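You operate a simulated robot arm through the tools that you are given. There is no shell and no other tool.

Carry out the task below with a simulated two-armed robot. There is one attempt and no reset: what you move stays moved.

TASK
Feed the teal input through the converter box until the monitor shows a picture.
Fine: hold the box and press MODE once; yellow plug in the box for LINK; purple plug locked in the teal socket; leave it on.

It is judged by the outcome, as a careful person would: the job done as asked, and still so three seconds after it is handed in. It fails if anything else is knocked over, pushed out of place, dropped, spilled or broken.

THE ROBOT
Two 7-joint arms with two-finger parallel grippers on one trunk, on a base that moves. Base frame: it is fixed to the floor where the robot stands at the start and does not move with it; the origin is under the middle of the robot, x ahead of it, y to its left, z up. Units: m, degrees, N and s.
The left shoulder is at the start at [0.07, 0.177, 0.97], the right one opposite. With the tool pointing down near the work surface each hand reaches from about 0.3 to 0.74 m from the robot's upright axis, wherever it stands, measured 20 degrees to its own side. Places, roughly: black mains plug [-4, 1.25, 1]; blue mains plug (3x3x11 cm) [-3, 1, 0.8]; control box [-3.25, 0.5, 0.75]; converter box [-3, 0.75, 0.75]; light knob [-3.4, 0.7, 0.8]; mode key [-3, 0.7, 0.8]; purple plug [-3.25, 0.75, 0.75]; purple white-point knob [-3.3, 0.6, 0.8]; red plug [-4, 1.25, 1]; socket of the converter box [-3.1, 0.7, 0.8]; teal socket of the reference monitor [-3.9, 1.3, 0.9]; yellow plug [-3.25, 0.75, 0.75]. Payload 3.43 kg a hand.
Tool frame (each hand has its own): the origin (TCP) lies between the finger pads and is the grasp point; the fingertips stand 0.03 m ahead of it; z points along the fingers, y is the line along which they close. Largest opening 0.094 m; finger width 0.028, thickness 0.01; the body of the gripper, 0.05 by 0.096 m, starts 0.055 m behind the TCP.
Orientation is that of the tool frame in the base frame, as [roll, pitch, yaw] about the fixed x, y, z axes, in that order (R = Rz(yaw) Ry(pitch) Rx(roll)). With the fingers straight down and closing along the base's y, the tool's x points along the base's -x, its y along +y and its z along -z.

THE INTERFACE
- The arms move only by the tool servo_tool. It takes "left_steps", "right_steps" or both (then of equal length, played together; a hand with none holds still); each is a list of rows, each an object (a shift or turn left out is 0, a gripper value left out holds the last) with "travel": the shift along the tool's x, y, z in mm, a list of three; "rotation": the turn, a rotation vector about the tool's x, y, z in degrees, a list of three; "gripper": the finger opening in mm, from 0 to 94. In form: [{"travel": [dx, dy, dz], "rotation": [rx, ry, rz], "gripper": gripper}, ...]. A call has 1 to 20 rows; each row is the pose to reach, as a shift and turn from the pose commanded when the call began, along the tool's axes at that moment. Each row takes 0.2 s and may step no farther than 0.05 m and 8.6 degrees from the row before; otherwise, or with a gripper value out of range, the whole call is refused. Where a pose cannot be reached the arm comes as near as it can. A force on the tool above 40 N (or 10 N above the force at the start of the call, whichever is more), or a blocked arm, ends the call early, and 0.2 s more pass. Each finger travels about 0.153 m/s and halts on what it meets, pressing with about 36 N; the grip force reading is that of the motor and also rises with nothing between the fingers. The clock runs only during rows and for 0.2 s after the last one: add rows that repeat a pose to give the fingers time. It gives the time, the measured TCP pose, the force on the tool (base axes), the opening and the grip force at its end, in the units of the frame above (readings bear some noise), with the torque about the TCP (base axes, N m) and any sound that the robot's microphone picked up.
- Cameras (640 x 400 px; columns grow to the right, rows downward): "scene" is now at [0.1365, 0.0061, 1.2775]; the picture's right is [0.07, -1.00, 0.00], its down [-0.66, -0.05, -0.75] and it looks along [0.75, 0.05, -0.66] (base axes); focal length 285 px, centre (320, 200). "left" rides on the left gripper at [0.076, -0.014, -0.102] in its tool frame; the picture's right is [0.18, 0.98, 0.00], its down [-0.75, 0.14, -0.64] and it looks along [-0.63, 0.12, 0.77] (tool axes); focal length 243 px, centre (320, 200). "right" rides on the right gripper at [0.076, 0.014, -0.103] in its tool frame; the picture's right is [-0.18, 0.98, 0.00], its down [-0.75, -0.14, -0.64] and it looks along [-0.63, -0.12, 0.77] (tool axes); focal length 243 px, centre (320, 200). There is no depth. A picture from a camera that has moved, and an enlarged one, comes with that camera's place and axes in the base frame and with its lens.
- capture(camera): a new picture of that camera. It takes no simulated time.
- raise_lower(by): slides the trunk up (or, below 0, down) by that many m; the arms and the scene camera ride with it, the base frame stays. It gives what a move gives, with no picture.
- roll_base(legs): drives the robot by 1 to 6 legs, each [ahead, turn to the left] in m and degrees, along the robot's own axes; the way and the turn of a leg run together, so that a leg with both is an arc; at most 1.5 m and 180 degrees a leg. The arms and the cameras ride along, it lands a little off, and it stops where it bumps. It gives what a move gives.
- turn_head(pan, tilt): turns the head with the scene camera to pan (to the left, within 86 degrees either way) and tilt (down, from -29 to 69), counted from straight ahead of the robot. It gives what a move gives.
- close_up(camera, box): a new picture of the part [left, top, right, bottom] of that camera's present view, enlarged. It takes no simulated time.
- sign_off(): hands the job in; it is judged then, once.

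Places have to be worked out from the pictures, the camera data and where the tool is seen. Open the grippers and draw the arms clear of the work before you hand the job in, unless the task says otherwise.

The tools are called as a command line: name --argument value ..., lists and objects as JSON in quotes. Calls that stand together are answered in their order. servo_tool: Moves the arms, as the interface text tells. Its arguments: {"type":"object","properties":{"left_steps":{"type":"array"},"right_steps":{"type":"array"}},"required":[]} The other tools are called the same way: raise_lower (by) moves the trunk up or down; roll_base (legs) drives the base; turn_head (pan, tilt) turns the head that bears the scene camera; capture (camera) takes a picture; close_up (camera, box) takes an enlarged picture of a part of a camera's view; sign_off () hands the job in.

At the start:

```text
clock: 0.0
left_ee_pos: [0.5207, 0.2253, 0.961]
left_orientation: [-179.9, 0.0, -180.0]
left_wrist_force: [0.5, -0.8, 0.1]
left_ft_torque: [0.02, 0.02, -0.02]
left_grip_width: 0.0939
left_gripper_force: 0.1
right_ee_pos: [0.3925, -0.1607, 0.9304]
right_orientation: [179.9, 0.1, -179.9]
right_wrist_force: [0.3, 0.4, 0.2]
right_ft_torque: [-0.01, 0.0, 0.01]
right_grip_width: 0.0939
right_gripper_force: 0.0
trunk travel left (down, up): [-0.55, 0.29]
robot x, y, heading: [-0.0025, 0.002, -0.2]
head pan, tilt (commanded): [4.1, 41.2]
```

scene: 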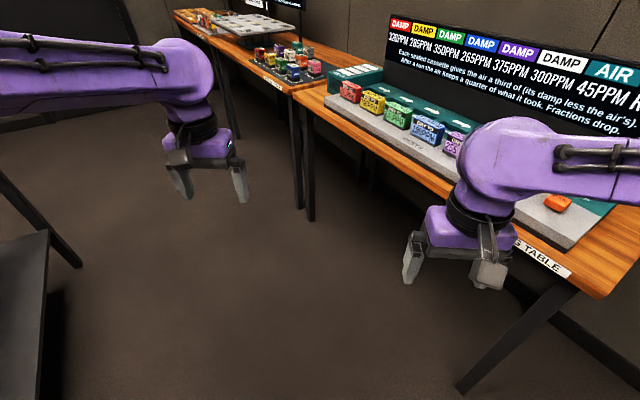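
right: 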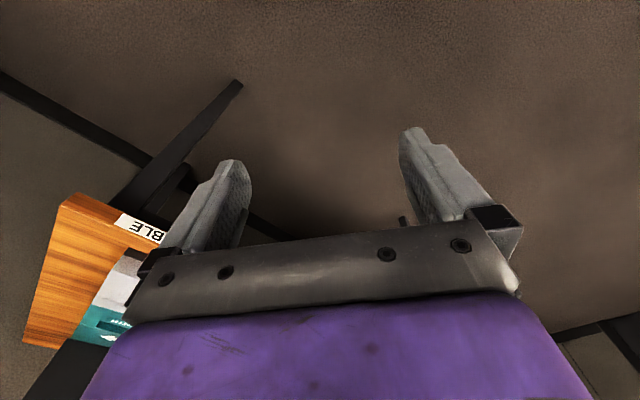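
left: 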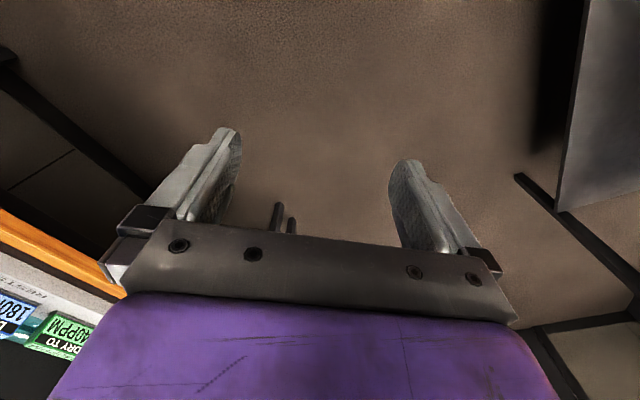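

The start picture shows tables ahead with other things on them; the work lies behind the robot near x=-3..-4. I first look around with the head to plan the drive.

turn_head --pan 86 --tilt 20

capture --camera "scene"

```text
clock: 1.6
left_ee_pos: [0.5215, 0.2257, 0.9597]
left_orientation: [-180.0, 0.1, 180.0]
left_wrist_force: [0.0, -0.2, -0.4]
left_ft_torque: [0.01, 0.0, 0.02]
left_grip_width: 0.0939
left_gripper_force: 0.0
right_ee_pos: [0.3917, -0.1622, 0.9282]
right_orientation: [179.9, 0.1, -179.9]
right_wrist_force: [-0.6, 0.7, -0.2]
right_ft_torque: [-0.02, -0.01, -0.01]
right_grip_width: 0.0939
right_gripper_force: 0.0
trunk travel left (down, up): [-0.55, 0.29]
robot x, y, heading: [-0.0022, 0.0021, -0.2]
head pan, tilt (commanded): [85.9, 20.0]
```

```text
taken
camera scene: at [0.0592, 0.093, 1.3106], right [1.0, -0.07, 0.0], down [-0.02, -0.34, -0.94], along [0.07, 0.94, -0.34], focal length 285 px, centre (320, 200)
```

scene: 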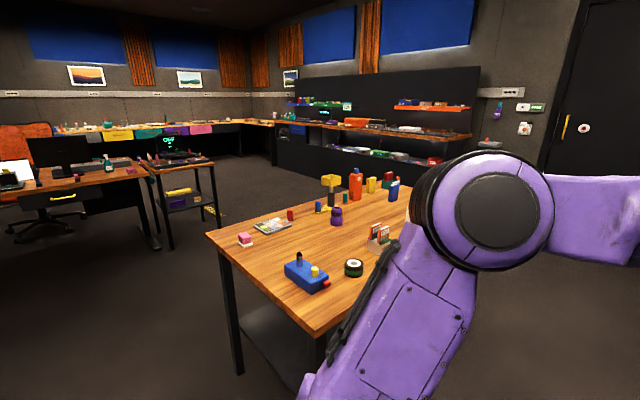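

A table stands close at the robot's left, so I look to the right side too before turning.

turn_head --pan -86 --tilt 20

capture --camera "scene"

turn_head --pan 50 --tilt 45

capture --camera "scene"

turn_head --pan -45 --tilt 30

capture --camera "scene"

```text
clock: 4.2
left_ee_pos: [0.5218, 0.2252, 0.9615]
left_orientation: [-180.0, 0.0, 180.0]
left_wrist_force: [0.0, 0.6, 0.5]
left_ft_torque: [0.02, 0.02, -0.01]
left_grip_width: 0.0939
left_gripper_force: 0.1
right_ee_pos: [0.3929, -0.1609, 0.9294]
right_orientation: [180.0, 0.2, -179.9]
right_wrist_force: [0.4, -0.2, -0.1]
right_ft_torque: [-0.04, 0.01, 0.01]
right_grip_width: 0.094
right_gripper_force: 0.1
trunk travel left (down, up): [-0.55, 0.29]
robot x, y, heading: [0.001, -0.0013, -0.1]
head pan, tilt (commanded): [-85.9, 20.0]
```

```text
taken
camera scene: at [0.0592, -0.0928, 1.3106], right [-1.0, -0.07, 0.0], down [-0.02, 0.34, -0.94], along [0.07, -0.94, -0.34], focal length 285 px, centre (320, 200)
```

scene: 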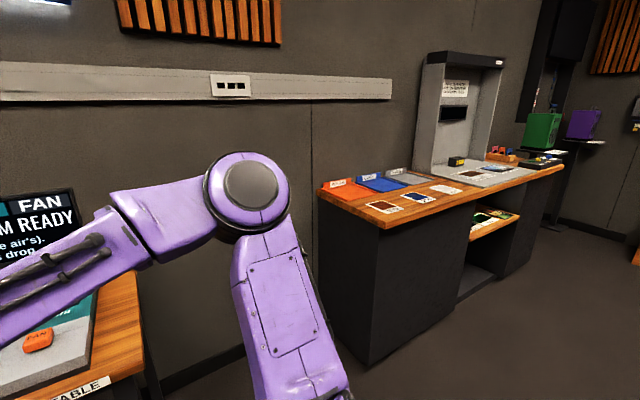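

```text
clock: 6.3
left_ee_pos: [0.5215, 0.2248, 0.9593]
left_orientation: [180.0, 0.1, 179.9]
left_wrist_force: [-0.4, 0.5, 0.1]
left_ft_torque: [0.02, 0.0, 0.0]
left_grip_width: 0.0938
left_gripper_force: 0.1
right_ee_pos: [0.3937, -0.1611, 0.9285]
right_orientation: [179.8, 0.1, -179.9]
right_wrist_force: [-0.4, -1.2, -0.3]
right_ft_torque: [0.0, 0.01, -0.02]
right_grip_width: 0.0942
right_gripper_force: 0.0
trunk travel left (down, up): [-0.55, 0.29]
robot x, y, heading: [0.001, 0.0033, -0.2]
head pan, tilt (commanded): [50.0, 45.0]
```

```text
taken
camera scene: at [0.1049, 0.0624, 1.272], right [0.77, -0.64, 0.0], down [-0.45, -0.54, -0.71], along [0.45, 0.54, -0.71], focal length 285 px, centre (320, 200)
```

scene: 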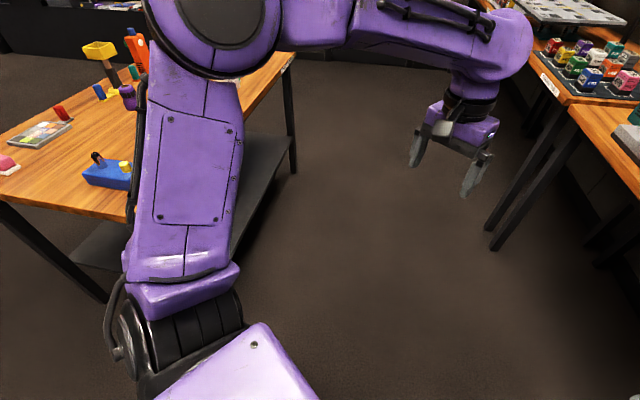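

```text
clock: 8.0
left_ee_pos: [0.5211, 0.2257, 0.96]
left_orientation: [180.0, 0.1, 180.0]
left_wrist_force: [-0.2, -0.9, -0.3]
left_ft_torque: [0.0, 0.01, 0.03]
left_grip_width: 0.0941
left_gripper_force: 0.0
right_ee_pos: [0.3923, -0.1606, 0.9291]
right_orientation: [179.9, 0.1, -180.0]
right_wrist_force: [0.1, -0.3, -0.2]
right_ft_torque: [0.03, -0.02, 0.0]
right_grip_width: 0.094
right_gripper_force: 0.1
trunk travel left (down, up): [-0.55, 0.29]
robot x, y, heading: [0.0035, 0.0005, -0.0]
head pan, tilt (commanded): [-45.0, 30.0]
```

```text
taken
camera scene: at [0.1166, -0.0638, 1.2946], right [-0.71, -0.71, 0.0], down [-0.35, 0.35, -0.87], along [0.61, -0.61, -0.5], focal length 285 px, centre (320, 200)
```

scene: 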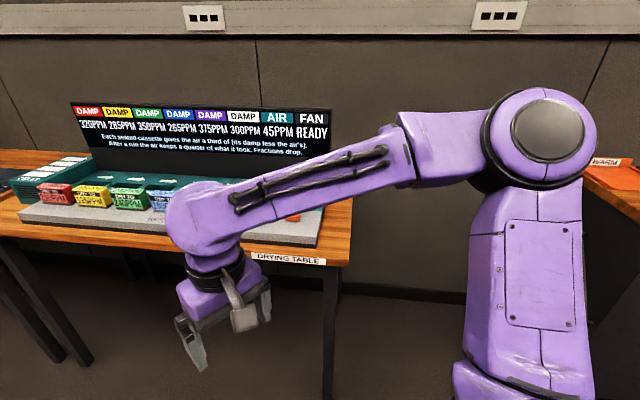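

The hands are at z≈0.93–0.96, about table-item height. I raise the trunk so that the arms sweep above the tables, then draw the left hand in a little.

raise_lower --by 0.28

servo_tool --left_steps '[{"travel": [40, 0, 0]}, {"travel": [80, 0, 0]}, {"travel": [120, 0, 0]}, {"travel": [120, 0, 0]}]'

turn_head --pan 86 --tilt 20

capture --camera "scene"

```text
clock: 10.9
left_ee_pos: [0.5205, 0.2251, 1.24]
left_orientation: [-180.0, 0.0, 180.0]
left_wrist_force: [0.0, -0.1, -0.8]
left_ft_torque: [0.01, 0.0, -0.02]
left_grip_width: 0.0941
left_gripper_force: 0.1
right_ee_pos: [0.3937, -0.1622, 1.2096]
right_orientation: [179.9, 0.2, -179.9]
right_wrist_force: [-0.3, -0.9, 0.0]
right_ft_torque: [0.01, -0.02, 0.02]
right_grip_width: 0.0936
right_gripper_force: 0.0
trunk travel left (down, up): [-0.83, 0.01]
robot x, y, heading: [0.0026, 0.0005, 0.1]
head pan, tilt (commanded): [-45.0, 30.0]
```

```text
clock: 11.9
left_ee_pos: [0.4006, 0.223, 1.2403]
left_orientation: [179.8, 0.1, 179.9]
left_wrist_force: [0.2, -0.3, 0.3]
left_ft_torque: [0.04, -0.02, 0.02]
left_grip_width: 0.094
left_gripper_force: 0.1
right_ee_pos: [0.3926, -0.1637, 1.2095]
right_orientation: [179.8, 0.1, -180.0]
right_wrist_force: [-1.0, -0.5, -0.2]
right_ft_torque: [0.02, 0.01, 0.03]
right_grip_width: 0.0942
right_gripper_force: 0.0
trunk travel left (down, up): [-0.83, 0.01]
robot x, y, heading: [-0.0039, 0.0001, -0.1]
head pan, tilt (commanded): [-45.0, 30.0]
```

```text
clock: 14.0
left_ee_pos: [0.4007, 0.2252, 1.2402]
left_orientation: [180.0, 0.0, -180.0]
left_wrist_force: [0.4, -0.4, 0.1]
left_ft_torque: [0.02, 0.0, -0.01]
left_grip_width: 0.0939
left_gripper_force: 0.0
right_ee_pos: [0.3926, -0.1614, 1.2087]
right_orientation: [179.8, 0.1, -179.9]
right_wrist_force: [0.0, -0.4, 0.2]
right_ft_torque: [0.01, 0.0, -0.02]
right_grip_width: 0.094
right_gripper_force: 0.1
trunk travel left (down, up): [-0.83, 0.01]
robot x, y, heading: [0.0013, 0.0026, 0.0]
head pan, tilt (commanded): [85.9, 20.0]
```

```text
taken
camera scene: at [0.0592, 0.0932, 1.5906], right [1.0, -0.07, 0.0], down [-0.02, -0.34, -0.94], along [0.07, 0.94, -0.34], focal length 285 px, centre (320, 200)
```

scene: 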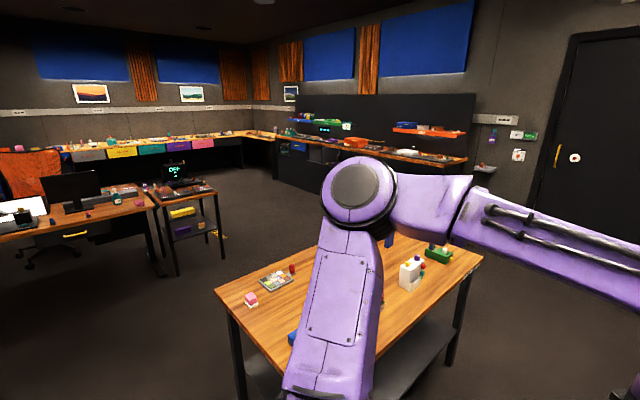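

The hands are now at 1.21–1.24 m, well above the table at the left whose near corner is about 0.67 m away. I turn left 90° in place and look ahead.

roll_base --legs '[[0, 90]]'

turn_head --pan 70 --tilt 20

capture --camera "scene"

```text
clock: 18.2
left_ee_pos: [-0.2212, 0.4034, 1.2408]
left_orientation: [179.9, -0.1, -90.7]
left_wrist_force: [0.6, -0.3, -0.9]
left_ft_torque: [0.03, 0.0, 0.02]
left_grip_width: 0.0943
left_gripper_force: 0.0
right_ee_pos: [0.1658, 0.3905, 1.2094]
right_orientation: [-180.0, 0.2, -90.5]
right_wrist_force: [-0.2, -0.1, -0.1]
right_ft_torque: [0.01, -0.02, 0.01]
right_grip_width: 0.094
right_gripper_force: 0.0
trunk travel left (down, up): [-0.83, 0.01]
robot x, y, heading: [0.0021, -0.0005, 89.4]
head pan, tilt (commanded): [85.9, 20.0]
```

```text
clock: 19.0
left_ee_pos: [-0.2208, 0.4023, 1.2395]
left_orientation: [179.9, 0.0, -90.5]
left_wrist_force: [0.2, -0.2, 0.2]
left_ft_torque: [0.0, -0.01, -0.03]
left_grip_width: 0.0944
left_gripper_force: 0.0
right_ee_pos: [0.1647, 0.3909, 1.2098]
right_orientation: [179.9, 0.0, -90.5]
right_wrist_force: [-0.4, -0.2, -0.3]
right_ft_torque: [0.02, -0.02, -0.02]
right_grip_width: 0.0941
right_gripper_force: 0.1
trunk travel left (down, up): [-0.83, 0.01]
robot x, y, heading: [0.0005, 0.0005, 89.4]
head pan, tilt (commanded): [70.0, 20.0]
```

```text
taken
camera scene: at [-0.0845, 0.0829, 1.5906], right [0.35, 0.94, 0.0], down [0.32, -0.12, -0.94], along [-0.88, 0.33, -0.34], focal length 285 px, centre (320, 200)
```

scene: 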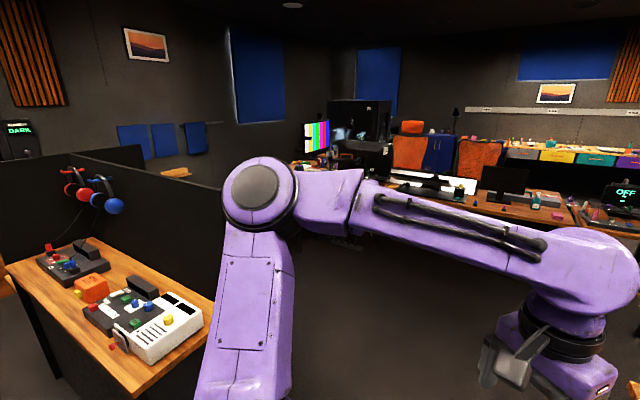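

Ahead in -x I see a partition wall with a table at left, and a desk with a colour-bars monitor beyond. I finish the turn to face about -x and look straight ahead.

roll_base --legs '[[0, 80]]'

turn_head --pan 0 --tilt 20

capture --camera "scene"

close_up --camera "scene" --box '[200, 60, 440, 210]'

```text
clock: 22.8
left_ee_pos: [-0.4359, -0.1464, 1.2392]
left_orientation: [180.0, 0.0, -10.8]
left_wrist_force: [1.0, 0.9, -0.3]
left_ft_torque: [0.01, -0.03, 0.01]
left_grip_width: 0.0941
left_gripper_force: 0.1
right_ee_pos: [-0.3555, 0.2313, 1.2091]
right_orientation: [179.9, 0.0, -10.7]
right_wrist_force: [0.2, -0.4, -0.5]
right_ft_torque: [-0.01, -0.02, 0.02]
right_grip_width: 0.094
right_gripper_force: 0.0
trunk travel left (down, up): [-0.83, 0.01]
robot x, y, heading: [0.0007, -0.0004, 169.0]
head pan, tilt (commanded): [70.0, 20.0]
```

```text
clock: 24.2
left_ee_pos: [-0.435, -0.1462, 1.2394]
left_orientation: [180.0, 0.0, -10.7]
left_wrist_force: [0.3, -0.2, 0.3]
left_ft_torque: [0.04, -0.01, 0.01]
left_grip_width: 0.0944
left_gripper_force: 0.1
right_ee_pos: [-0.356, 0.2312, 1.2097]
right_orientation: [180.0, 0.2, -10.7]
right_wrist_force: [0.1, -0.3, -0.2]
right_ft_torque: [0.0, 0.01, -0.01]
right_grip_width: 0.0942
right_gripper_force: 0.1
trunk travel left (down, up): [-0.83, 0.01]
robot x, y, heading: [0.0038, -0.0005, 169.0]
head pan, tilt (commanded): [0.0, 20.0]
```

```text
taken
camera scene: at [-0.1384, 0.0267, 1.5906], right [0.19, 0.98, 0.0], down [0.34, -0.06, -0.94], along [-0.92, 0.18, -0.34], focal length 285 px, centre (320, 200)
```

scene: 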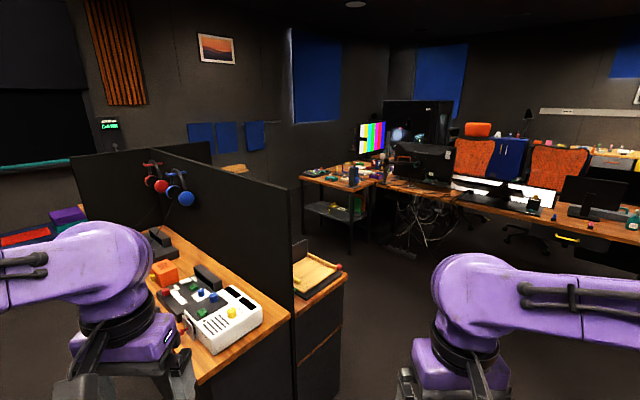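

```text
2.67 times, centred on (320, 135) of scene
camera zoom: at [-0.1384, 0.0267, 1.5906], right [0.19, 0.98, 0.0], down [0.34, -0.06, -0.94], along [-0.92, 0.18, -0.34], focal length 760 px, centre (320, 373)
```

zoom: 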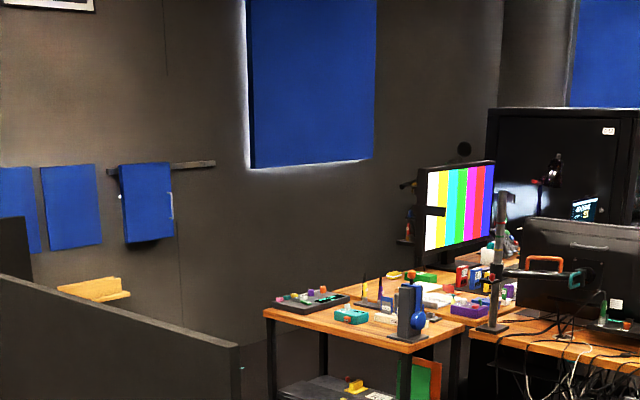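

The work table shows at roughly (-2.8, 0.8), angled to me, with the colour-bars monitor behind it. I look at the floor to the right to plan a drive path between the partition cabinet and the desk.

turn_head --pan -25 --tilt 35

capture --camera "scene"

turn_head --pan -70 --tilt 30

capture --camera "scene"

```text
clock: 25.1
left_ee_pos: [-0.4366, -0.1462, 1.2403]
left_orientation: [-180.0, 0.0, -10.8]
left_wrist_force: [0.6, -0.1, 0.8]
left_ft_torque: [-0.01, -0.01, -0.01]
left_grip_width: 0.094
left_gripper_force: 0.0
right_ee_pos: [-0.3547, 0.2312, 1.2089]
right_orientation: [179.8, 0.1, -10.7]
right_wrist_force: [-0.2, 0.5, 0.2]
right_ft_torque: [0.01, -0.02, 0.01]
right_grip_width: 0.0943
right_gripper_force: 0.1
trunk travel left (down, up): [-0.83, 0.01]
robot x, y, heading: [0.0005, -0.0008, 169.6]
head pan, tilt (commanded): [-25.0, 35.0]
```

```text
taken
camera scene: at [-0.1183, 0.0609, 1.5668], right [0.58, 0.81, 0.0], down [0.47, -0.33, -0.82], along [-0.67, 0.48, -0.57], focal length 285 px, centre (320, 200)
```

scene: 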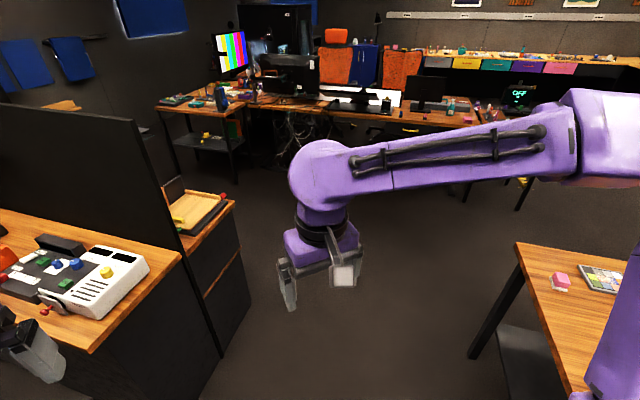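

```text
clock: 26.2
left_ee_pos: [-0.4355, -0.145, 1.2407]
left_orientation: [180.0, 0.1, -10.8]
left_wrist_force: [-0.3, 0.3, 0.6]
left_ft_torque: [0.02, -0.01, -0.02]
left_grip_width: 0.094
left_gripper_force: 0.0
right_ee_pos: [-0.3566, 0.2311, 1.2096]
right_orientation: [180.0, 0.0, -10.7]
right_wrist_force: [-0.9, -0.3, -0.3]
right_ft_torque: [0.02, 0.01, 0.0]
right_grip_width: 0.0939
right_gripper_force: 0.1
trunk travel left (down, up): [-0.83, 0.01]
robot x, y, heading: [-0.0011, -0.0025, 169.0]
head pan, tilt (commanded): [-70.0, 30.0]
```

```text
taken
camera scene: at [-0.0614, 0.0987, 1.5746], right [0.99, 0.16, 0.0], down [0.08, -0.49, -0.87], along [-0.14, 0.85, -0.5], focal length 285 px, centre (320, 200)
```

scene: 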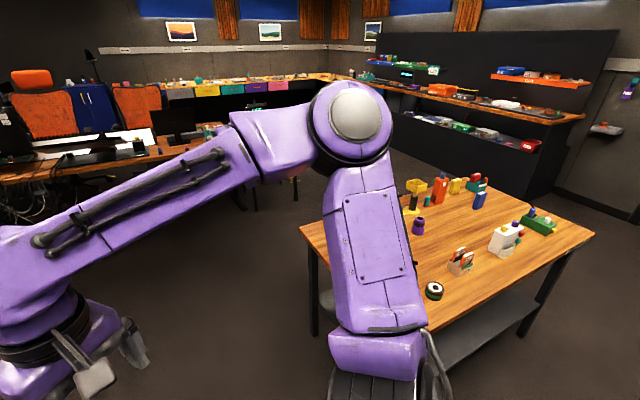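

From the pictures: the bench/cabinet ends at about (-1.29, 0.39), the other table's corner is at (-0.35, 1.23), and the work table's front edge runs from about (-3.17, 0.39) to (-2.58, 0.81). I drive between them toward (-1.23, 1.14) first.

roll_base --legs '[[0, -31.8], [0.84, 0]]'

turn_head --pan 20 --tilt 30

capture --camera "scene"

```text
clock: 32.2
left_ee_pos: [-1.0696, 0.6764, 1.24]
left_orientation: [179.9, 0.1, -42.6]
left_wrist_force: [0.0, 0.1, -0.8]
left_ft_torque: [0.01, 0.02, 0.02]
left_grip_width: 0.0938
left_gripper_force: 0.0
right_ee_pos: [-0.8023, 0.9557, 1.2099]
right_orientation: [179.9, 0.2, -42.4]
right_wrist_force: [-0.5, 0.0, 0.3]
right_ft_torque: [0.02, 0.03, -0.02]
right_grip_width: 0.0939
right_gripper_force: 0.1
trunk travel left (down, up): [-0.83, 0.01]
robot x, y, heading: [-0.6222, 0.5707, 137.5]
head pan, tilt (commanded): [-70.0, 30.0]
```

```text
clock: 33.9
left_ee_pos: [-1.0696, 0.6765, 1.2406]
left_orientation: [179.9, 0.0, -42.6]
left_wrist_force: [0.3, -0.1, 0.5]
left_ft_torque: [-0.06, 0.01, 0.0]
left_grip_width: 0.0938
left_gripper_force: 0.1
right_ee_pos: [-0.8039, 0.9543, 1.2088]
right_orientation: [179.9, 0.1, -42.5]
right_wrist_force: [0.7, -0.2, 0.4]
right_ft_torque: [0.01, 0.0, -0.02]
right_grip_width: 0.094
right_gripper_force: 0.1
trunk travel left (down, up): [-0.83, 0.01]
robot x, y, heading: [-0.6232, 0.5693, 137.4]
head pan, tilt (commanded): [20.0, 30.0]
```

```text
taken
camera scene: at [-0.7411, 0.6396, 1.5746], right [0.39, 0.92, 0.0], down [0.46, -0.19, -0.87], along [-0.8, 0.33, -0.5], focal length 285 px, centre (320, 200)
```

scene: 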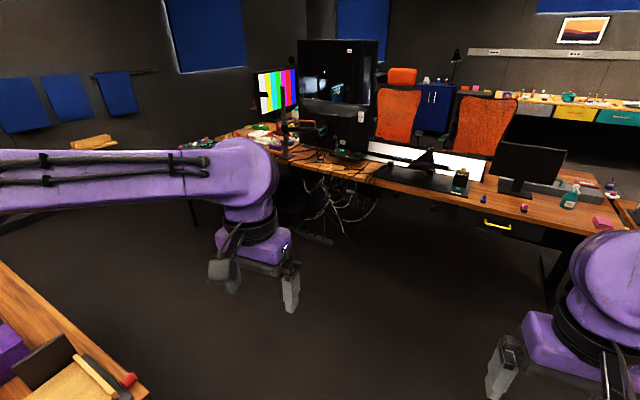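

The way ahead is open floor. I go on 0.8 m to about (-1.22, 1.12), then turn left to face along the channel in front of the work table.

roll_base --legs '[[0.8, 0], [0, 79]]'

turn_head --pan -25 --tilt 30

capture --camera "scene"

turn_head --pan 10 --tilt 35

capture --camera "scene"

```text
clock: 41.6
left_ee_pos: [-1.3944, 0.6884, 1.2401]
left_orientation: [-180.0, 0.0, 37.3]
left_wrist_force: [-0.4, 0.1, -0.3]
left_ft_torque: [0.03, -0.05, 0.04]
left_grip_width: 0.0939
left_gripper_force: 0.1
right_ee_pos: [-1.6211, 1.0017, 1.21]
right_orientation: [180.0, 0.1, 37.4]
right_wrist_force: [-0.1, -0.4, -0.2]
right_ft_torque: [-0.04, 0.01, 0.0]
right_grip_width: 0.0941
right_gripper_force: 0.1
trunk travel left (down, up): [-0.83, 0.01]
robot x, y, heading: [-1.2105, 1.1143, -142.9]
head pan, tilt (commanded): [20.0, 30.0]
```

```text
clock: 42.7
left_ee_pos: [-1.3946, 0.6889, 1.2414]
left_orientation: [180.0, 0.0, 37.2]
left_wrist_force: [-0.8, -0.9, 0.2]
left_ft_torque: [0.03, -0.01, 0.03]
left_grip_width: 0.0939
left_gripper_force: 0.1
right_ee_pos: [-1.6217, 1.0008, 1.2091]
right_orientation: [179.9, 0.1, 37.4]
right_wrist_force: [-0.1, 1.2, 0.1]
right_ft_torque: [0.0, 0.04, 0.01]
right_grip_width: 0.0939
right_gripper_force: 0.1
trunk travel left (down, up): [-0.83, 0.01]
robot x, y, heading: [-1.2128, 1.1119, -142.7]
head pan, tilt (commanded): [-25.0, 30.0]
```

```text
taken
camera scene: at [-1.3374, 1.0613, 1.5746], right [-0.21, 0.98, 0.0], down [0.49, 0.11, -0.87], along [-0.85, -0.19, -0.5], focal length 285 px, centre (320, 200)
```

scene: 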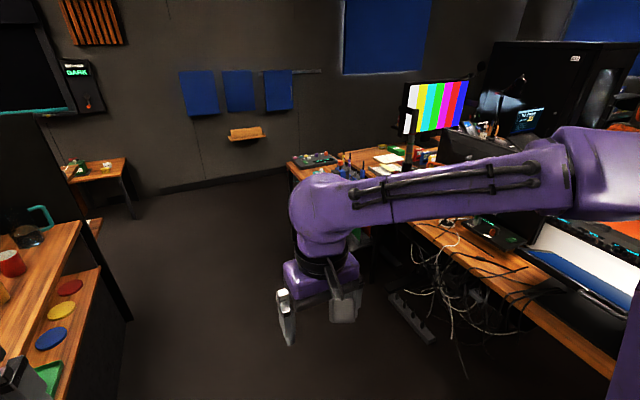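

```text
clock: 43.7
left_ee_pos: [-1.3934, 0.6891, 1.2406]
left_orientation: [180.0, 0.0, 37.3]
left_wrist_force: [-1.0, 0.1, 0.6]
left_ft_torque: [-0.01, 0.01, -0.04]
left_grip_width: 0.094
left_gripper_force: 0.1
right_ee_pos: [-1.6213, 1.0015, 1.209]
right_orientation: [179.9, 0.2, 37.4]
right_wrist_force: [0.9, -0.4, -0.7]
right_ft_torque: [-0.02, -0.02, -0.02]
right_grip_width: 0.0939
right_gripper_force: 0.1
trunk travel left (down, up): [-0.83, 0.01]
robot x, y, heading: [-1.2138, 1.1086, -142.6]
head pan, tilt (commanded): [10.0, 35.0]
```

```text
taken
camera scene: at [-1.3088, 1.016, 1.5668], right [-0.73, 0.68, 0.0], down [0.39, 0.42, -0.82], along [-0.56, -0.6, -0.57], focal length 285 px, centre (320, 200)
```

scene: 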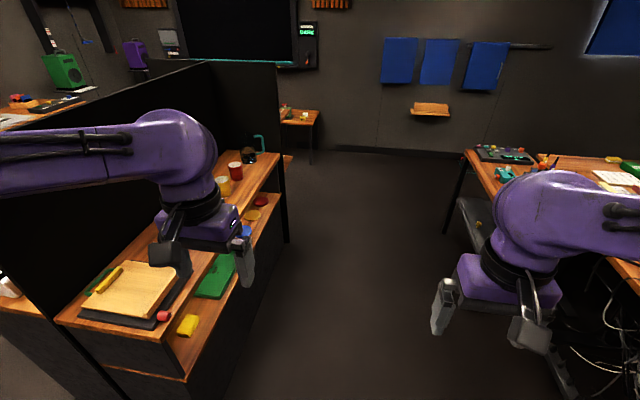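

The channel is clear. I take enlarged views of the work table from here to make out the monitor, the plugs and the control console.

turn_head --pan -30 --tilt 20

close_up --camera "scene" --box '[220, 80, 420, 205]'

close_up --camera "scene" --box '[380, 40, 540, 140]'

```text
clock: 44.8
left_ee_pos: [-1.3925, 0.6873, 1.24]
left_orientation: [180.0, 0.1, 37.3]
left_wrist_force: [0.2, -0.1, 0.6]
left_ft_torque: [0.02, 0.0, 0.02]
left_grip_width: 0.094
left_gripper_force: 0.0
right_ee_pos: [-1.6211, 1.001, 1.2099]
right_orientation: [179.9, 0.1, 37.3]
right_wrist_force: [0.2, 0.3, -0.1]
right_ft_torque: [-0.03, 0.01, 0.0]
right_grip_width: 0.0942
right_gripper_force: 0.0
trunk travel left (down, up): [-0.83, 0.01]
robot x, y, heading: [-1.2167, 1.1108, -142.8]
head pan, tilt (commanded): [-30.0, 20.0]
```

```text
3.20 times, centred on (320, 142) of scene
camera zoom: at [-1.3413, 1.0686, 1.5906], right [-0.13, 0.99, 0.0], down [0.34, 0.04, -0.94], along [-0.93, -0.12, -0.34], focal length 912 px, centre (320, 384)
```

zoom: 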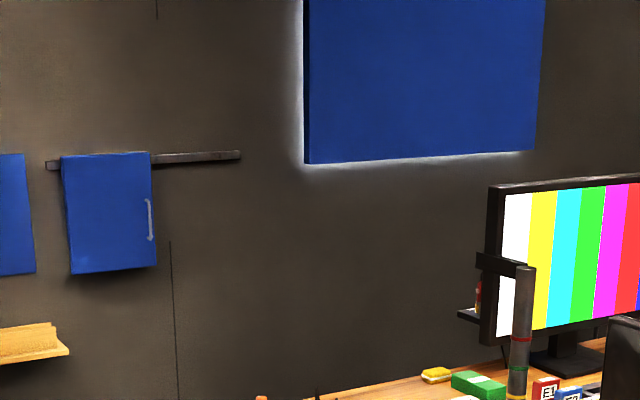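

```text
4.00 times, centred on (460, 90) of scene
camera zoom: at [-1.3413, 1.0686, 1.5906], right [-0.13, 0.99, 0.0], down [0.34, 0.04, -0.94], along [-0.93, -0.12, -0.34], focal length 1140 px, centre (-240, 640)
```

zoom: 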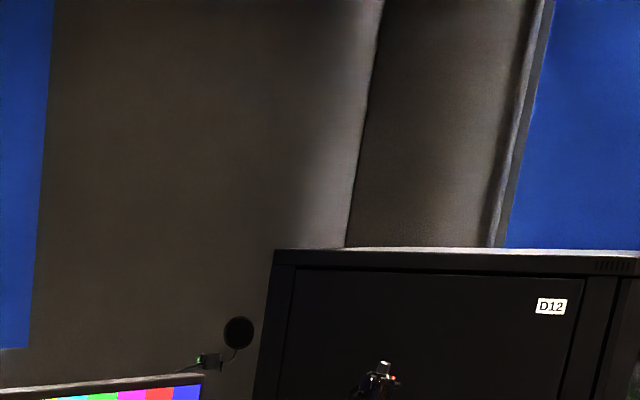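

The table top lies lower in the view; I zoom there.

close_up --camera "scene" --box '[290, 170, 450, 270]'

close_up --camera "scene" --box '[360, 120, 520, 220]'

```text
4.00 times, centred on (370, 220) of scene
camera zoom: at [-1.3413, 1.0686, 1.5906], right [-0.13, 0.99, 0.0], down [0.34, 0.04, -0.94], along [-0.93, -0.12, -0.34], focal length 1140 px, centre (120, 120)
```

zoom: 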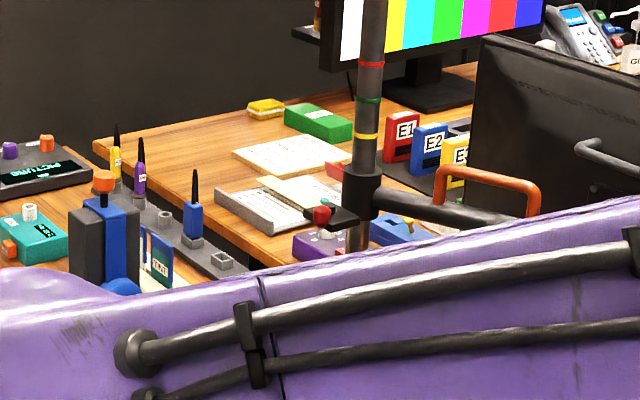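

```text
4.00 times, centred on (440, 170) of scene
camera zoom: at [-1.3413, 1.0686, 1.5906], right [-0.13, 0.99, 0.0], down [0.34, 0.04, -0.94], along [-0.93, -0.12, -0.34], focal length 1140 px, centre (-160, 320)
```

zoom: 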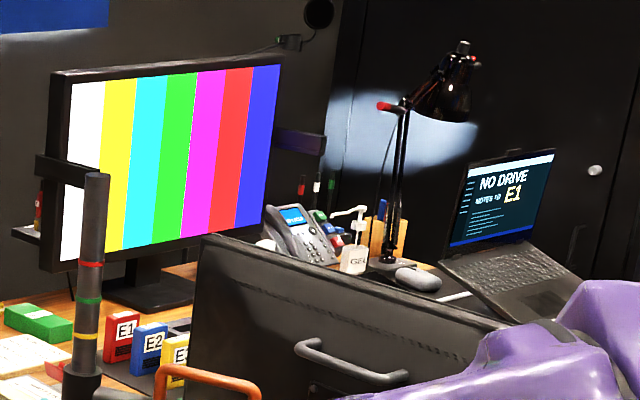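

The console with knobs, a teal box, a rack with yellow/purple/blue plugs are on the small table's front; the monitor with its side shelf stands behind at about (-4.0, 1.4). I drive along the channel 1.5 m.

roll_base --legs '[[0.8, 0], [0.75, 0]]'

turn_head --pan -75 --tilt 35

capture --camera "scene"

turn_head --pan -10 --tilt 35

capture --camera "scene"

```text
clock: 52.8
left_ee_pos: [-2.6274, -0.2473, 1.2412]
left_orientation: [-180.0, 0.0, 37.2]
left_wrist_force: [-0.7, 0.3, 0.3]
left_ft_torque: [0.01, 0.02, 0.01]
left_grip_width: 0.0941
left_gripper_force: 0.2
right_ee_pos: [-2.8538, 0.0647, 1.2104]
right_orientation: [179.9, 0.0, 37.3]
right_wrist_force: [0.0, -0.1, -0.1]
right_ft_torque: [-0.01, -0.03, 0.0]
right_grip_width: 0.094
right_gripper_force: 0.1
trunk travel left (down, up): [-0.83, 0.01]
robot x, y, heading: [-2.444, 0.1756, -142.8]
head pan, tilt (commanded): [-30.0, 20.0]
```

```text
clock: 53.9
left_ee_pos: [-2.6279, -0.2471, 1.2401]
left_orientation: [-180.0, 0.1, 37.2]
left_wrist_force: [-0.5, -0.2, 0.2]
left_ft_torque: [-0.02, 0.01, -0.01]
left_grip_width: 0.0939
left_gripper_force: 0.0
right_ee_pos: [-2.8548, 0.0646, 1.2104]
right_orientation: [180.0, 0.1, 37.3]
right_wrist_force: [-0.5, -0.2, 0.2]
right_ft_torque: [-0.02, -0.02, 0.01]
right_grip_width: 0.0942
right_gripper_force: 0.1
trunk travel left (down, up): [-0.83, 0.01]
robot x, y, heading: [-2.4473, 0.1733, -143.0]
head pan, tilt (commanded): [-75.0, 35.0]
```

```text
taken
camera scene: at [-2.5522, 0.1974, 1.5668], right [0.61, 0.79, 0.0], down [0.45, -0.35, -0.82], along [-0.65, 0.5, -0.57], focal length 285 px, centre (320, 200)
```

scene: 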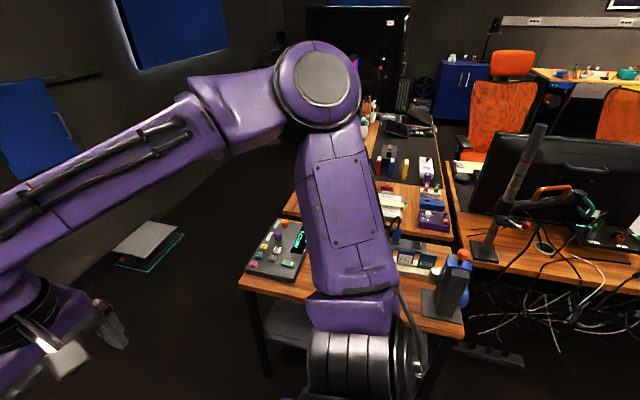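

```text
clock: 55.2
left_ee_pos: [-2.6274, -0.2487, 1.241]
left_orientation: [-179.9, 0.2, 37.3]
left_wrist_force: [-0.2, -1.1, 0.0]
left_ft_torque: [0.01, 0.02, -0.05]
left_grip_width: 0.0942
left_gripper_force: 0.0
right_ee_pos: [-2.8549, 0.0654, 1.209]
right_orientation: [179.9, 0.1, 37.2]
right_wrist_force: [0.0, -0.2, 0.5]
right_ft_torque: [0.0, -0.04, 0.01]
right_grip_width: 0.094
right_gripper_force: 0.0
trunk travel left (down, up): [-0.83, 0.01]
robot x, y, heading: [-2.4456, 0.1761, -142.7]
head pan, tilt (commanded): [-10.0, 35.0]
```

```text
taken
camera scene: at [-2.5612, 0.1032, 1.5668], right [-0.46, 0.89, 0.0], down [0.51, 0.26, -0.82], along [-0.73, -0.37, -0.57], focal length 285 px, centre (320, 200)
```

scene: 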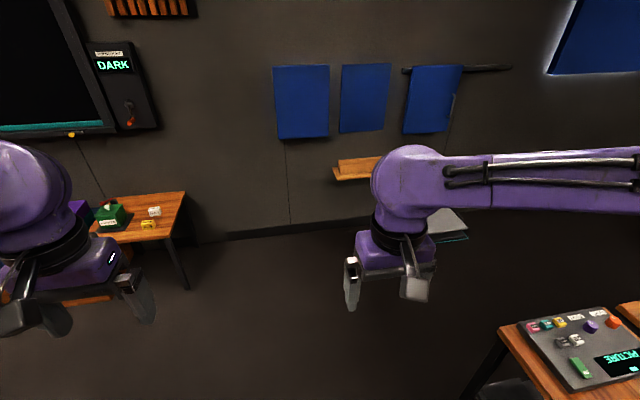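

I'm at about (-2.45, 0.18) beside the small table. I turn right 90° to face it and look down at the work.

roll_base --legs '[[0, -90]]'

turn_head --pan 5 --tilt 45

capture --camera "scene"

turn_head --pan 15 --tilt 15

capture --camera "scene"

```text
clock: 59.4
left_ee_pos: [-2.8685, 0.3539, 1.2397]
left_orientation: [180.0, 0.2, -52.6]
left_wrist_force: [0.4, -0.4, -0.2]
left_ft_torque: [0.0, 0.02, 0.02]
left_grip_width: 0.0938
left_gripper_force: 0.1
right_ee_pos: [-2.5573, 0.5828, 1.2086]
right_orientation: [179.9, 0.1, -52.4]
right_wrist_force: [0.0, 0.7, 0.1]
right_ft_torque: [-0.01, -0.02, 0.0]
right_grip_width: 0.094
right_gripper_force: 0.1
trunk travel left (down, up): [-0.83, 0.01]
robot x, y, heading: [-2.4466, 0.1724, 127.6]
head pan, tilt (commanded): [-10.0, 35.0]
```

```text
clock: 60.2
left_ee_pos: [-2.8667, 0.3542, 1.2414]
left_orientation: [-180.0, 0.1, -52.6]
left_wrist_force: [0.3, 0.8, -0.2]
left_ft_torque: [0.0, 0.0, 0.01]
left_grip_width: 0.0937
left_gripper_force: 0.1
right_ee_pos: [-2.5548, 0.5833, 1.2087]
right_orientation: [179.9, 0.1, -52.4]
right_wrist_force: [0.0, 0.5, -0.6]
right_ft_torque: [0.01, 0.0, -0.02]
right_grip_width: 0.0939
right_gripper_force: 0.0
trunk travel left (down, up): [-0.83, 0.01]
robot x, y, heading: [-2.4442, 0.1738, 127.3]
head pan, tilt (commanded): [5.0, 45.0]
```

```text
taken
camera scene: at [-2.5281, 0.2736, 1.552], right [0.74, 0.67, 0.0], down [0.48, -0.52, -0.71], along [-0.48, 0.52, -0.71], focal length 285 px, centre (320, 200)
```

scene: 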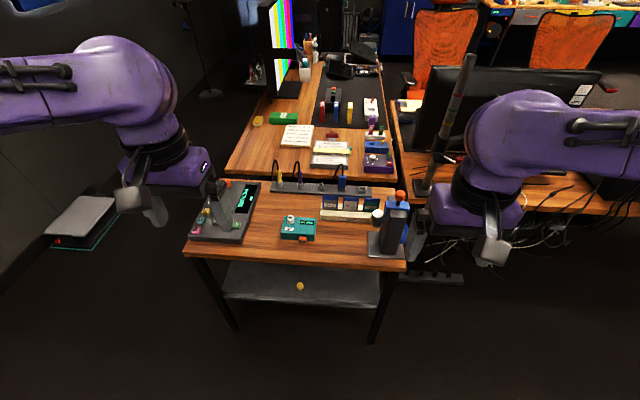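

```text
clock: 61.2
left_ee_pos: [-2.8675, 0.3545, 1.2396]
left_orientation: [180.0, 0.1, -52.6]
left_wrist_force: [0.4, 0.3, 0.2]
left_ft_torque: [-0.03, -0.01, 0.02]
left_grip_width: 0.0942
left_gripper_force: 0.1
right_ee_pos: [-2.5564, 0.5825, 1.2098]
right_orientation: [180.0, 0.1, -52.4]
right_wrist_force: [0.1, -0.6, 0.4]
right_ft_torque: [0.0, 0.01, -0.04]
right_grip_width: 0.0941
right_gripper_force: 0.1
trunk travel left (down, up): [-0.83, 0.01]
robot x, y, heading: [-2.4457, 0.1777, 127.7]
head pan, tilt (commanded): [15.0, 15.0]
```

```text
taken
camera scene: at [-2.5475, 0.2704, 1.5987], right [0.61, 0.79, 0.0], down [0.21, -0.16, -0.97], along [-0.77, 0.59, -0.26], focal length 285 px, centre (320, 200)
```

scene: 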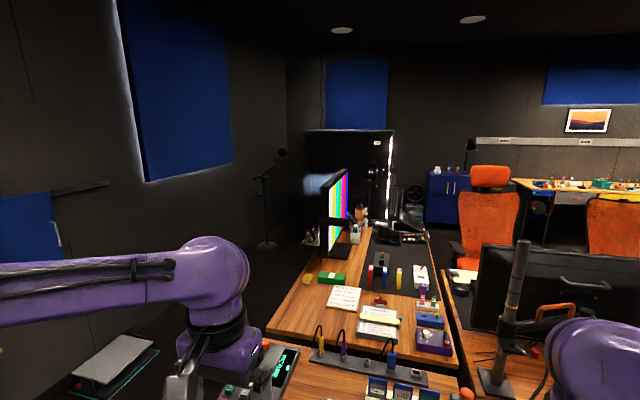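

Now I see the small table: console left, teal converter box middle, plug rack behind, blue/grey holder at right front. I zoom in on the table and on the monitor's side.

close_up --camera "scene" --box '[280, 160, 380, 270]'

turn_head --pan 5 --tilt 45

close_up --camera "scene" --box '[180, 150, 340, 260]'

close_up --camera "scene" --box '[270, 150, 430, 260]'

```text
3.64 times, centred on (330, 215) of scene
camera zoom: at [-2.5475, 0.2704, 1.5987], right [0.61, 0.79, 0.0], down [0.21, -0.16, -0.97], along [-0.77, 0.59, -0.26], focal length 1036 px, centre (284, 146)
```

zoom: 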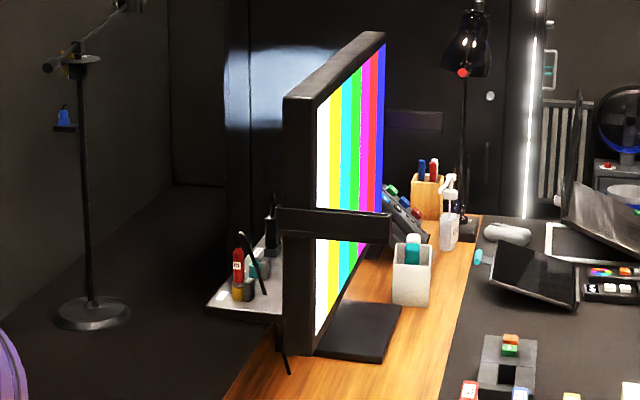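

```text
clock: 62.1
left_ee_pos: [-2.868, 0.3545, 1.2401]
left_orientation: [180.0, 0.0, -52.6]
left_wrist_force: [-0.6, -0.3, 0.5]
left_ft_torque: [0.0, 0.0, -0.01]
left_grip_width: 0.0938
left_gripper_force: 0.0
right_ee_pos: [-2.5557, 0.5834, 1.2089]
right_orientation: [179.9, 0.1, -52.4]
right_wrist_force: [-0.1, 0.4, 0.4]
right_ft_torque: [0.01, 0.0, 0.01]
right_grip_width: 0.094
right_gripper_force: 0.1
trunk travel left (down, up): [-0.83, 0.01]
robot x, y, heading: [-2.4461, 0.1733, 127.3]
head pan, tilt (commanded): [5.0, 45.0]
```

```text
3.64 times, centred on (260, 205) of scene
camera zoom: at [-2.5284, 0.2734, 1.552], right [0.74, 0.68, 0.0], down [0.48, -0.52, -0.71], along [-0.48, 0.52, -0.71], focal length 1036 px, centre (538, 182)
```

zoom: 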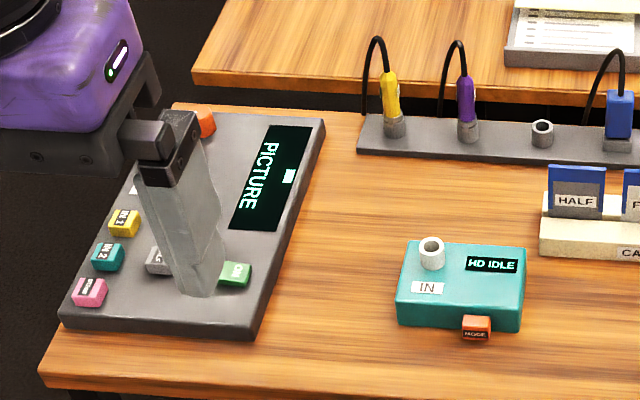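

```text
3.64 times, centred on (350, 205) of scene
camera zoom: at [-2.5284, 0.2734, 1.552], right [0.74, 0.68, 0.0], down [0.48, -0.52, -0.71], along [-0.48, 0.52, -0.71], focal length 1036 px, centre (211, 182)
```

zoom: 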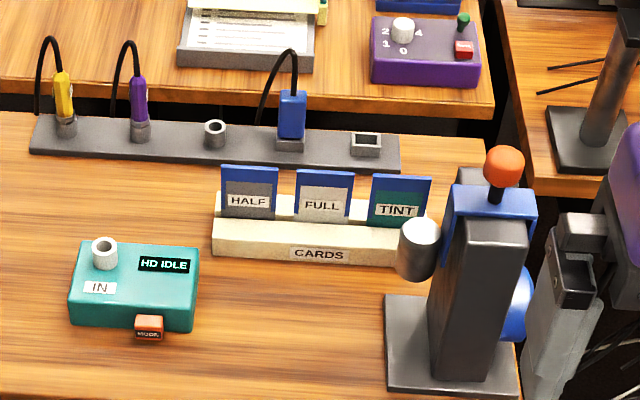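

The converter box (HD IDLE, IN socket on top, orange MODE key at the front) is at about (-3.0, 0.7); the yellow and purple plugs are in the rack behind it; the teal socket is on the shelf left of the monitor. I look down to see how much room the base has before the table edge.

turn_head --pan 0 --tilt 69

capture --camera "scene"

```text
clock: 63.0
left_ee_pos: [-2.8678, 0.3544, 1.241]
left_orientation: [180.0, 0.1, -52.6]
left_wrist_force: [0.5, -0.4, -0.1]
left_ft_torque: [0.02, 0.0, 0.0]
left_grip_width: 0.0941
left_gripper_force: 0.1
right_ee_pos: [-2.5571, 0.5822, 1.2102]
right_orientation: [179.9, 0.1, -52.3]
right_wrist_force: [1.5, 0.6, 0.1]
right_ft_torque: [0.03, -0.02, -0.03]
right_grip_width: 0.0941
right_gripper_force: 0.0
trunk travel left (down, up): [-0.83, 0.01]
robot x, y, heading: [-2.447, 0.1723, 127.5]
head pan, tilt (commanded): [0.0, 68.8]
```

```text
taken
camera scene: at [-2.5075, 0.2579, 1.5231], right [0.79, 0.61, 0.0], down [0.57, -0.74, -0.36], along [-0.22, 0.29, -0.93], focal length 285 px, centre (320, 200)
```

scene: 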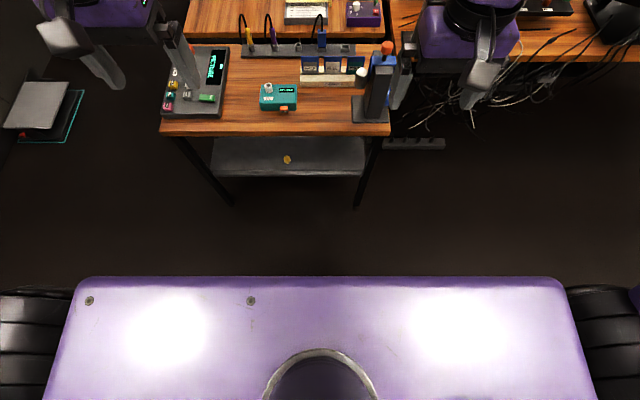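

The torso front is just ~0.13 m ahead of the axis, and there's ample floor ahead. I roll forward 0.2 m.

roll_base --legs '[[0.2, 0]]'

turn_head --pan 5 --tilt 55

capture --camera "scene"

```text
clock: 64.6
left_ee_pos: [-2.9884, 0.5114, 1.2402]
left_orientation: [179.9, 0.2, -52.5]
left_wrist_force: [-0.4, 0.1, 0.6]
left_ft_torque: [-0.04, 0.0, -0.05]
left_grip_width: 0.0939
left_gripper_force: 0.1
right_ee_pos: [-2.6771, 0.7409, 1.2105]
right_orientation: [179.9, 0.2, -52.4]
right_wrist_force: [0.4, 0.0, 0.3]
right_ft_torque: [0.03, 0.02, 0.01]
right_grip_width: 0.0939
right_gripper_force: 0.0
trunk travel left (down, up): [-0.83, 0.01]
robot x, y, heading: [-2.5716, 0.3344, 127.5]
head pan, tilt (commanded): [0.0, 68.8]
```

```text
clock: 65.4
left_ee_pos: [-2.9911, 0.5145, 1.24]
left_orientation: [179.9, 0.0, -52.5]
left_wrist_force: [0.9, 0.1, 0.6]
left_ft_torque: [0.0, 0.0, 0.02]
left_grip_width: 0.0938
left_gripper_force: 0.2
right_ee_pos: [-2.6797, 0.7427, 1.2089]
right_orientation: [179.9, 0.0, -52.4]
right_wrist_force: [-0.7, 0.4, 0.1]
right_ft_torque: [0.02, -0.04, 0.0]
right_grip_width: 0.094
right_gripper_force: 0.1
trunk travel left (down, up): [-0.83, 0.01]
robot x, y, heading: [-2.5722, 0.338, 127.5]
head pan, tilt (commanded): [5.0, 55.0]
```

```text
taken
camera scene: at [-2.6457, 0.4277, 1.5384], right [0.74, 0.68, 0.0], down [0.55, -0.6, -0.57], along [-0.39, 0.42, -0.82], focal length 285 px, centre (320, 200)
```

scene: 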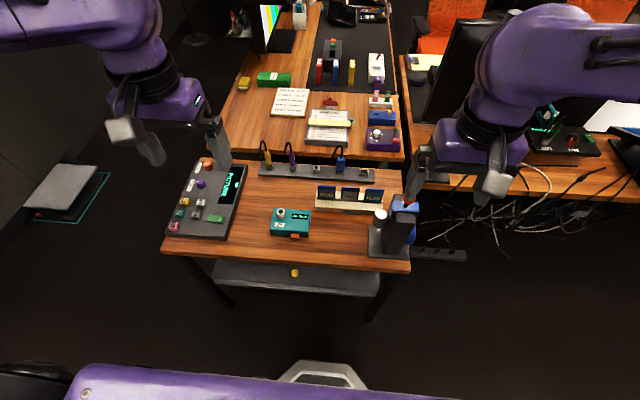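

There is about 0.15 m left between base and table. I go forward 0.08 m more, then shift the right hand leftward, since it hangs directly over the holder with the orange ball.

roll_base --legs '[[0.08, 0]]'

servo_tool --right_steps '[{"travel": [0, 40, 0], "gripper": 60}, {"travel": [0, 80, 0], "gripper": 30}, {"travel": [0, 120, 0], "gripper": 0}, {"travel": [0, 140, 0], "gripper": 0}, {"travel": [0, 140, 0], "gripper": 0}]'

capture --camera "scene"

```text
clock: 66.4
left_ee_pos: [-3.0323, 0.5694, 1.2457]
left_orientation: [180.0, 0.7, -52.6]
left_wrist_force: [1.5, -1.1, -0.3]
left_ft_torque: [0.04, 0.03, 0.03]
left_grip_width: 0.094
left_gripper_force: 0.1
right_ee_pos: [-2.7209, 0.7978, 1.2132]
right_orientation: [179.9, 0.7, -52.5]
right_wrist_force: [1.1, -0.5, 0.6]
right_ft_torque: [0.04, 0.02, 0.01]
right_grip_width: 0.0941
right_gripper_force: 0.1
trunk travel left (down, up): [-0.83, 0.01]
robot x, y, heading: [-2.615, 0.3976, 127.5]
head pan, tilt (commanded): [5.0, 55.0]
```

```text
clock: 67.6
left_ee_pos: [-3.0374, 0.5773, 1.2417]
left_orientation: [-179.9, 0.3, -52.6]
left_wrist_force: [-0.9, -0.6, 0.0]
left_ft_torque: [0.01, 0.03, -0.02]
left_grip_width: 0.0939
left_gripper_force: 0.1
right_ee_pos: [-2.8374, 0.7187, 1.2118]
right_orientation: [179.9, 0.3, -52.4]
right_wrist_force: [-0.1, -0.1, 0.2]
right_ft_torque: [0.0, 0.02, -0.01]
right_grip_width: 0.0
right_gripper_force: 33.1
trunk travel left (down, up): [-0.83, 0.01]
robot x, y, heading: [-2.6139, 0.399, 127.6]
head pan, tilt (commanded): [5.0, 55.0]
```

```text
taken
camera scene: at [-2.6919, 0.4883, 1.5387], right [0.74, 0.68, 0.0], down [0.55, -0.6, -0.57], along [-0.39, 0.42, -0.82], focal length 285 px, centre (320, 200)
```

scene: 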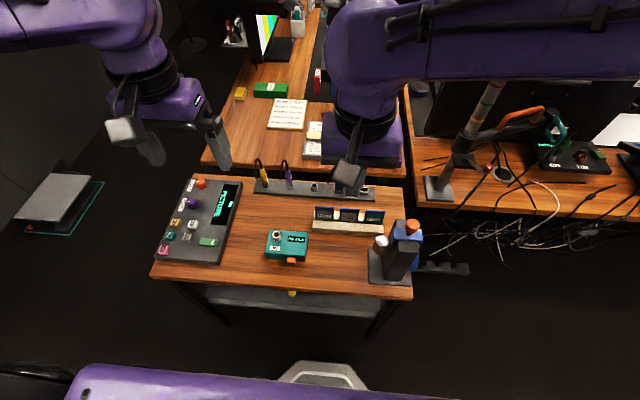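

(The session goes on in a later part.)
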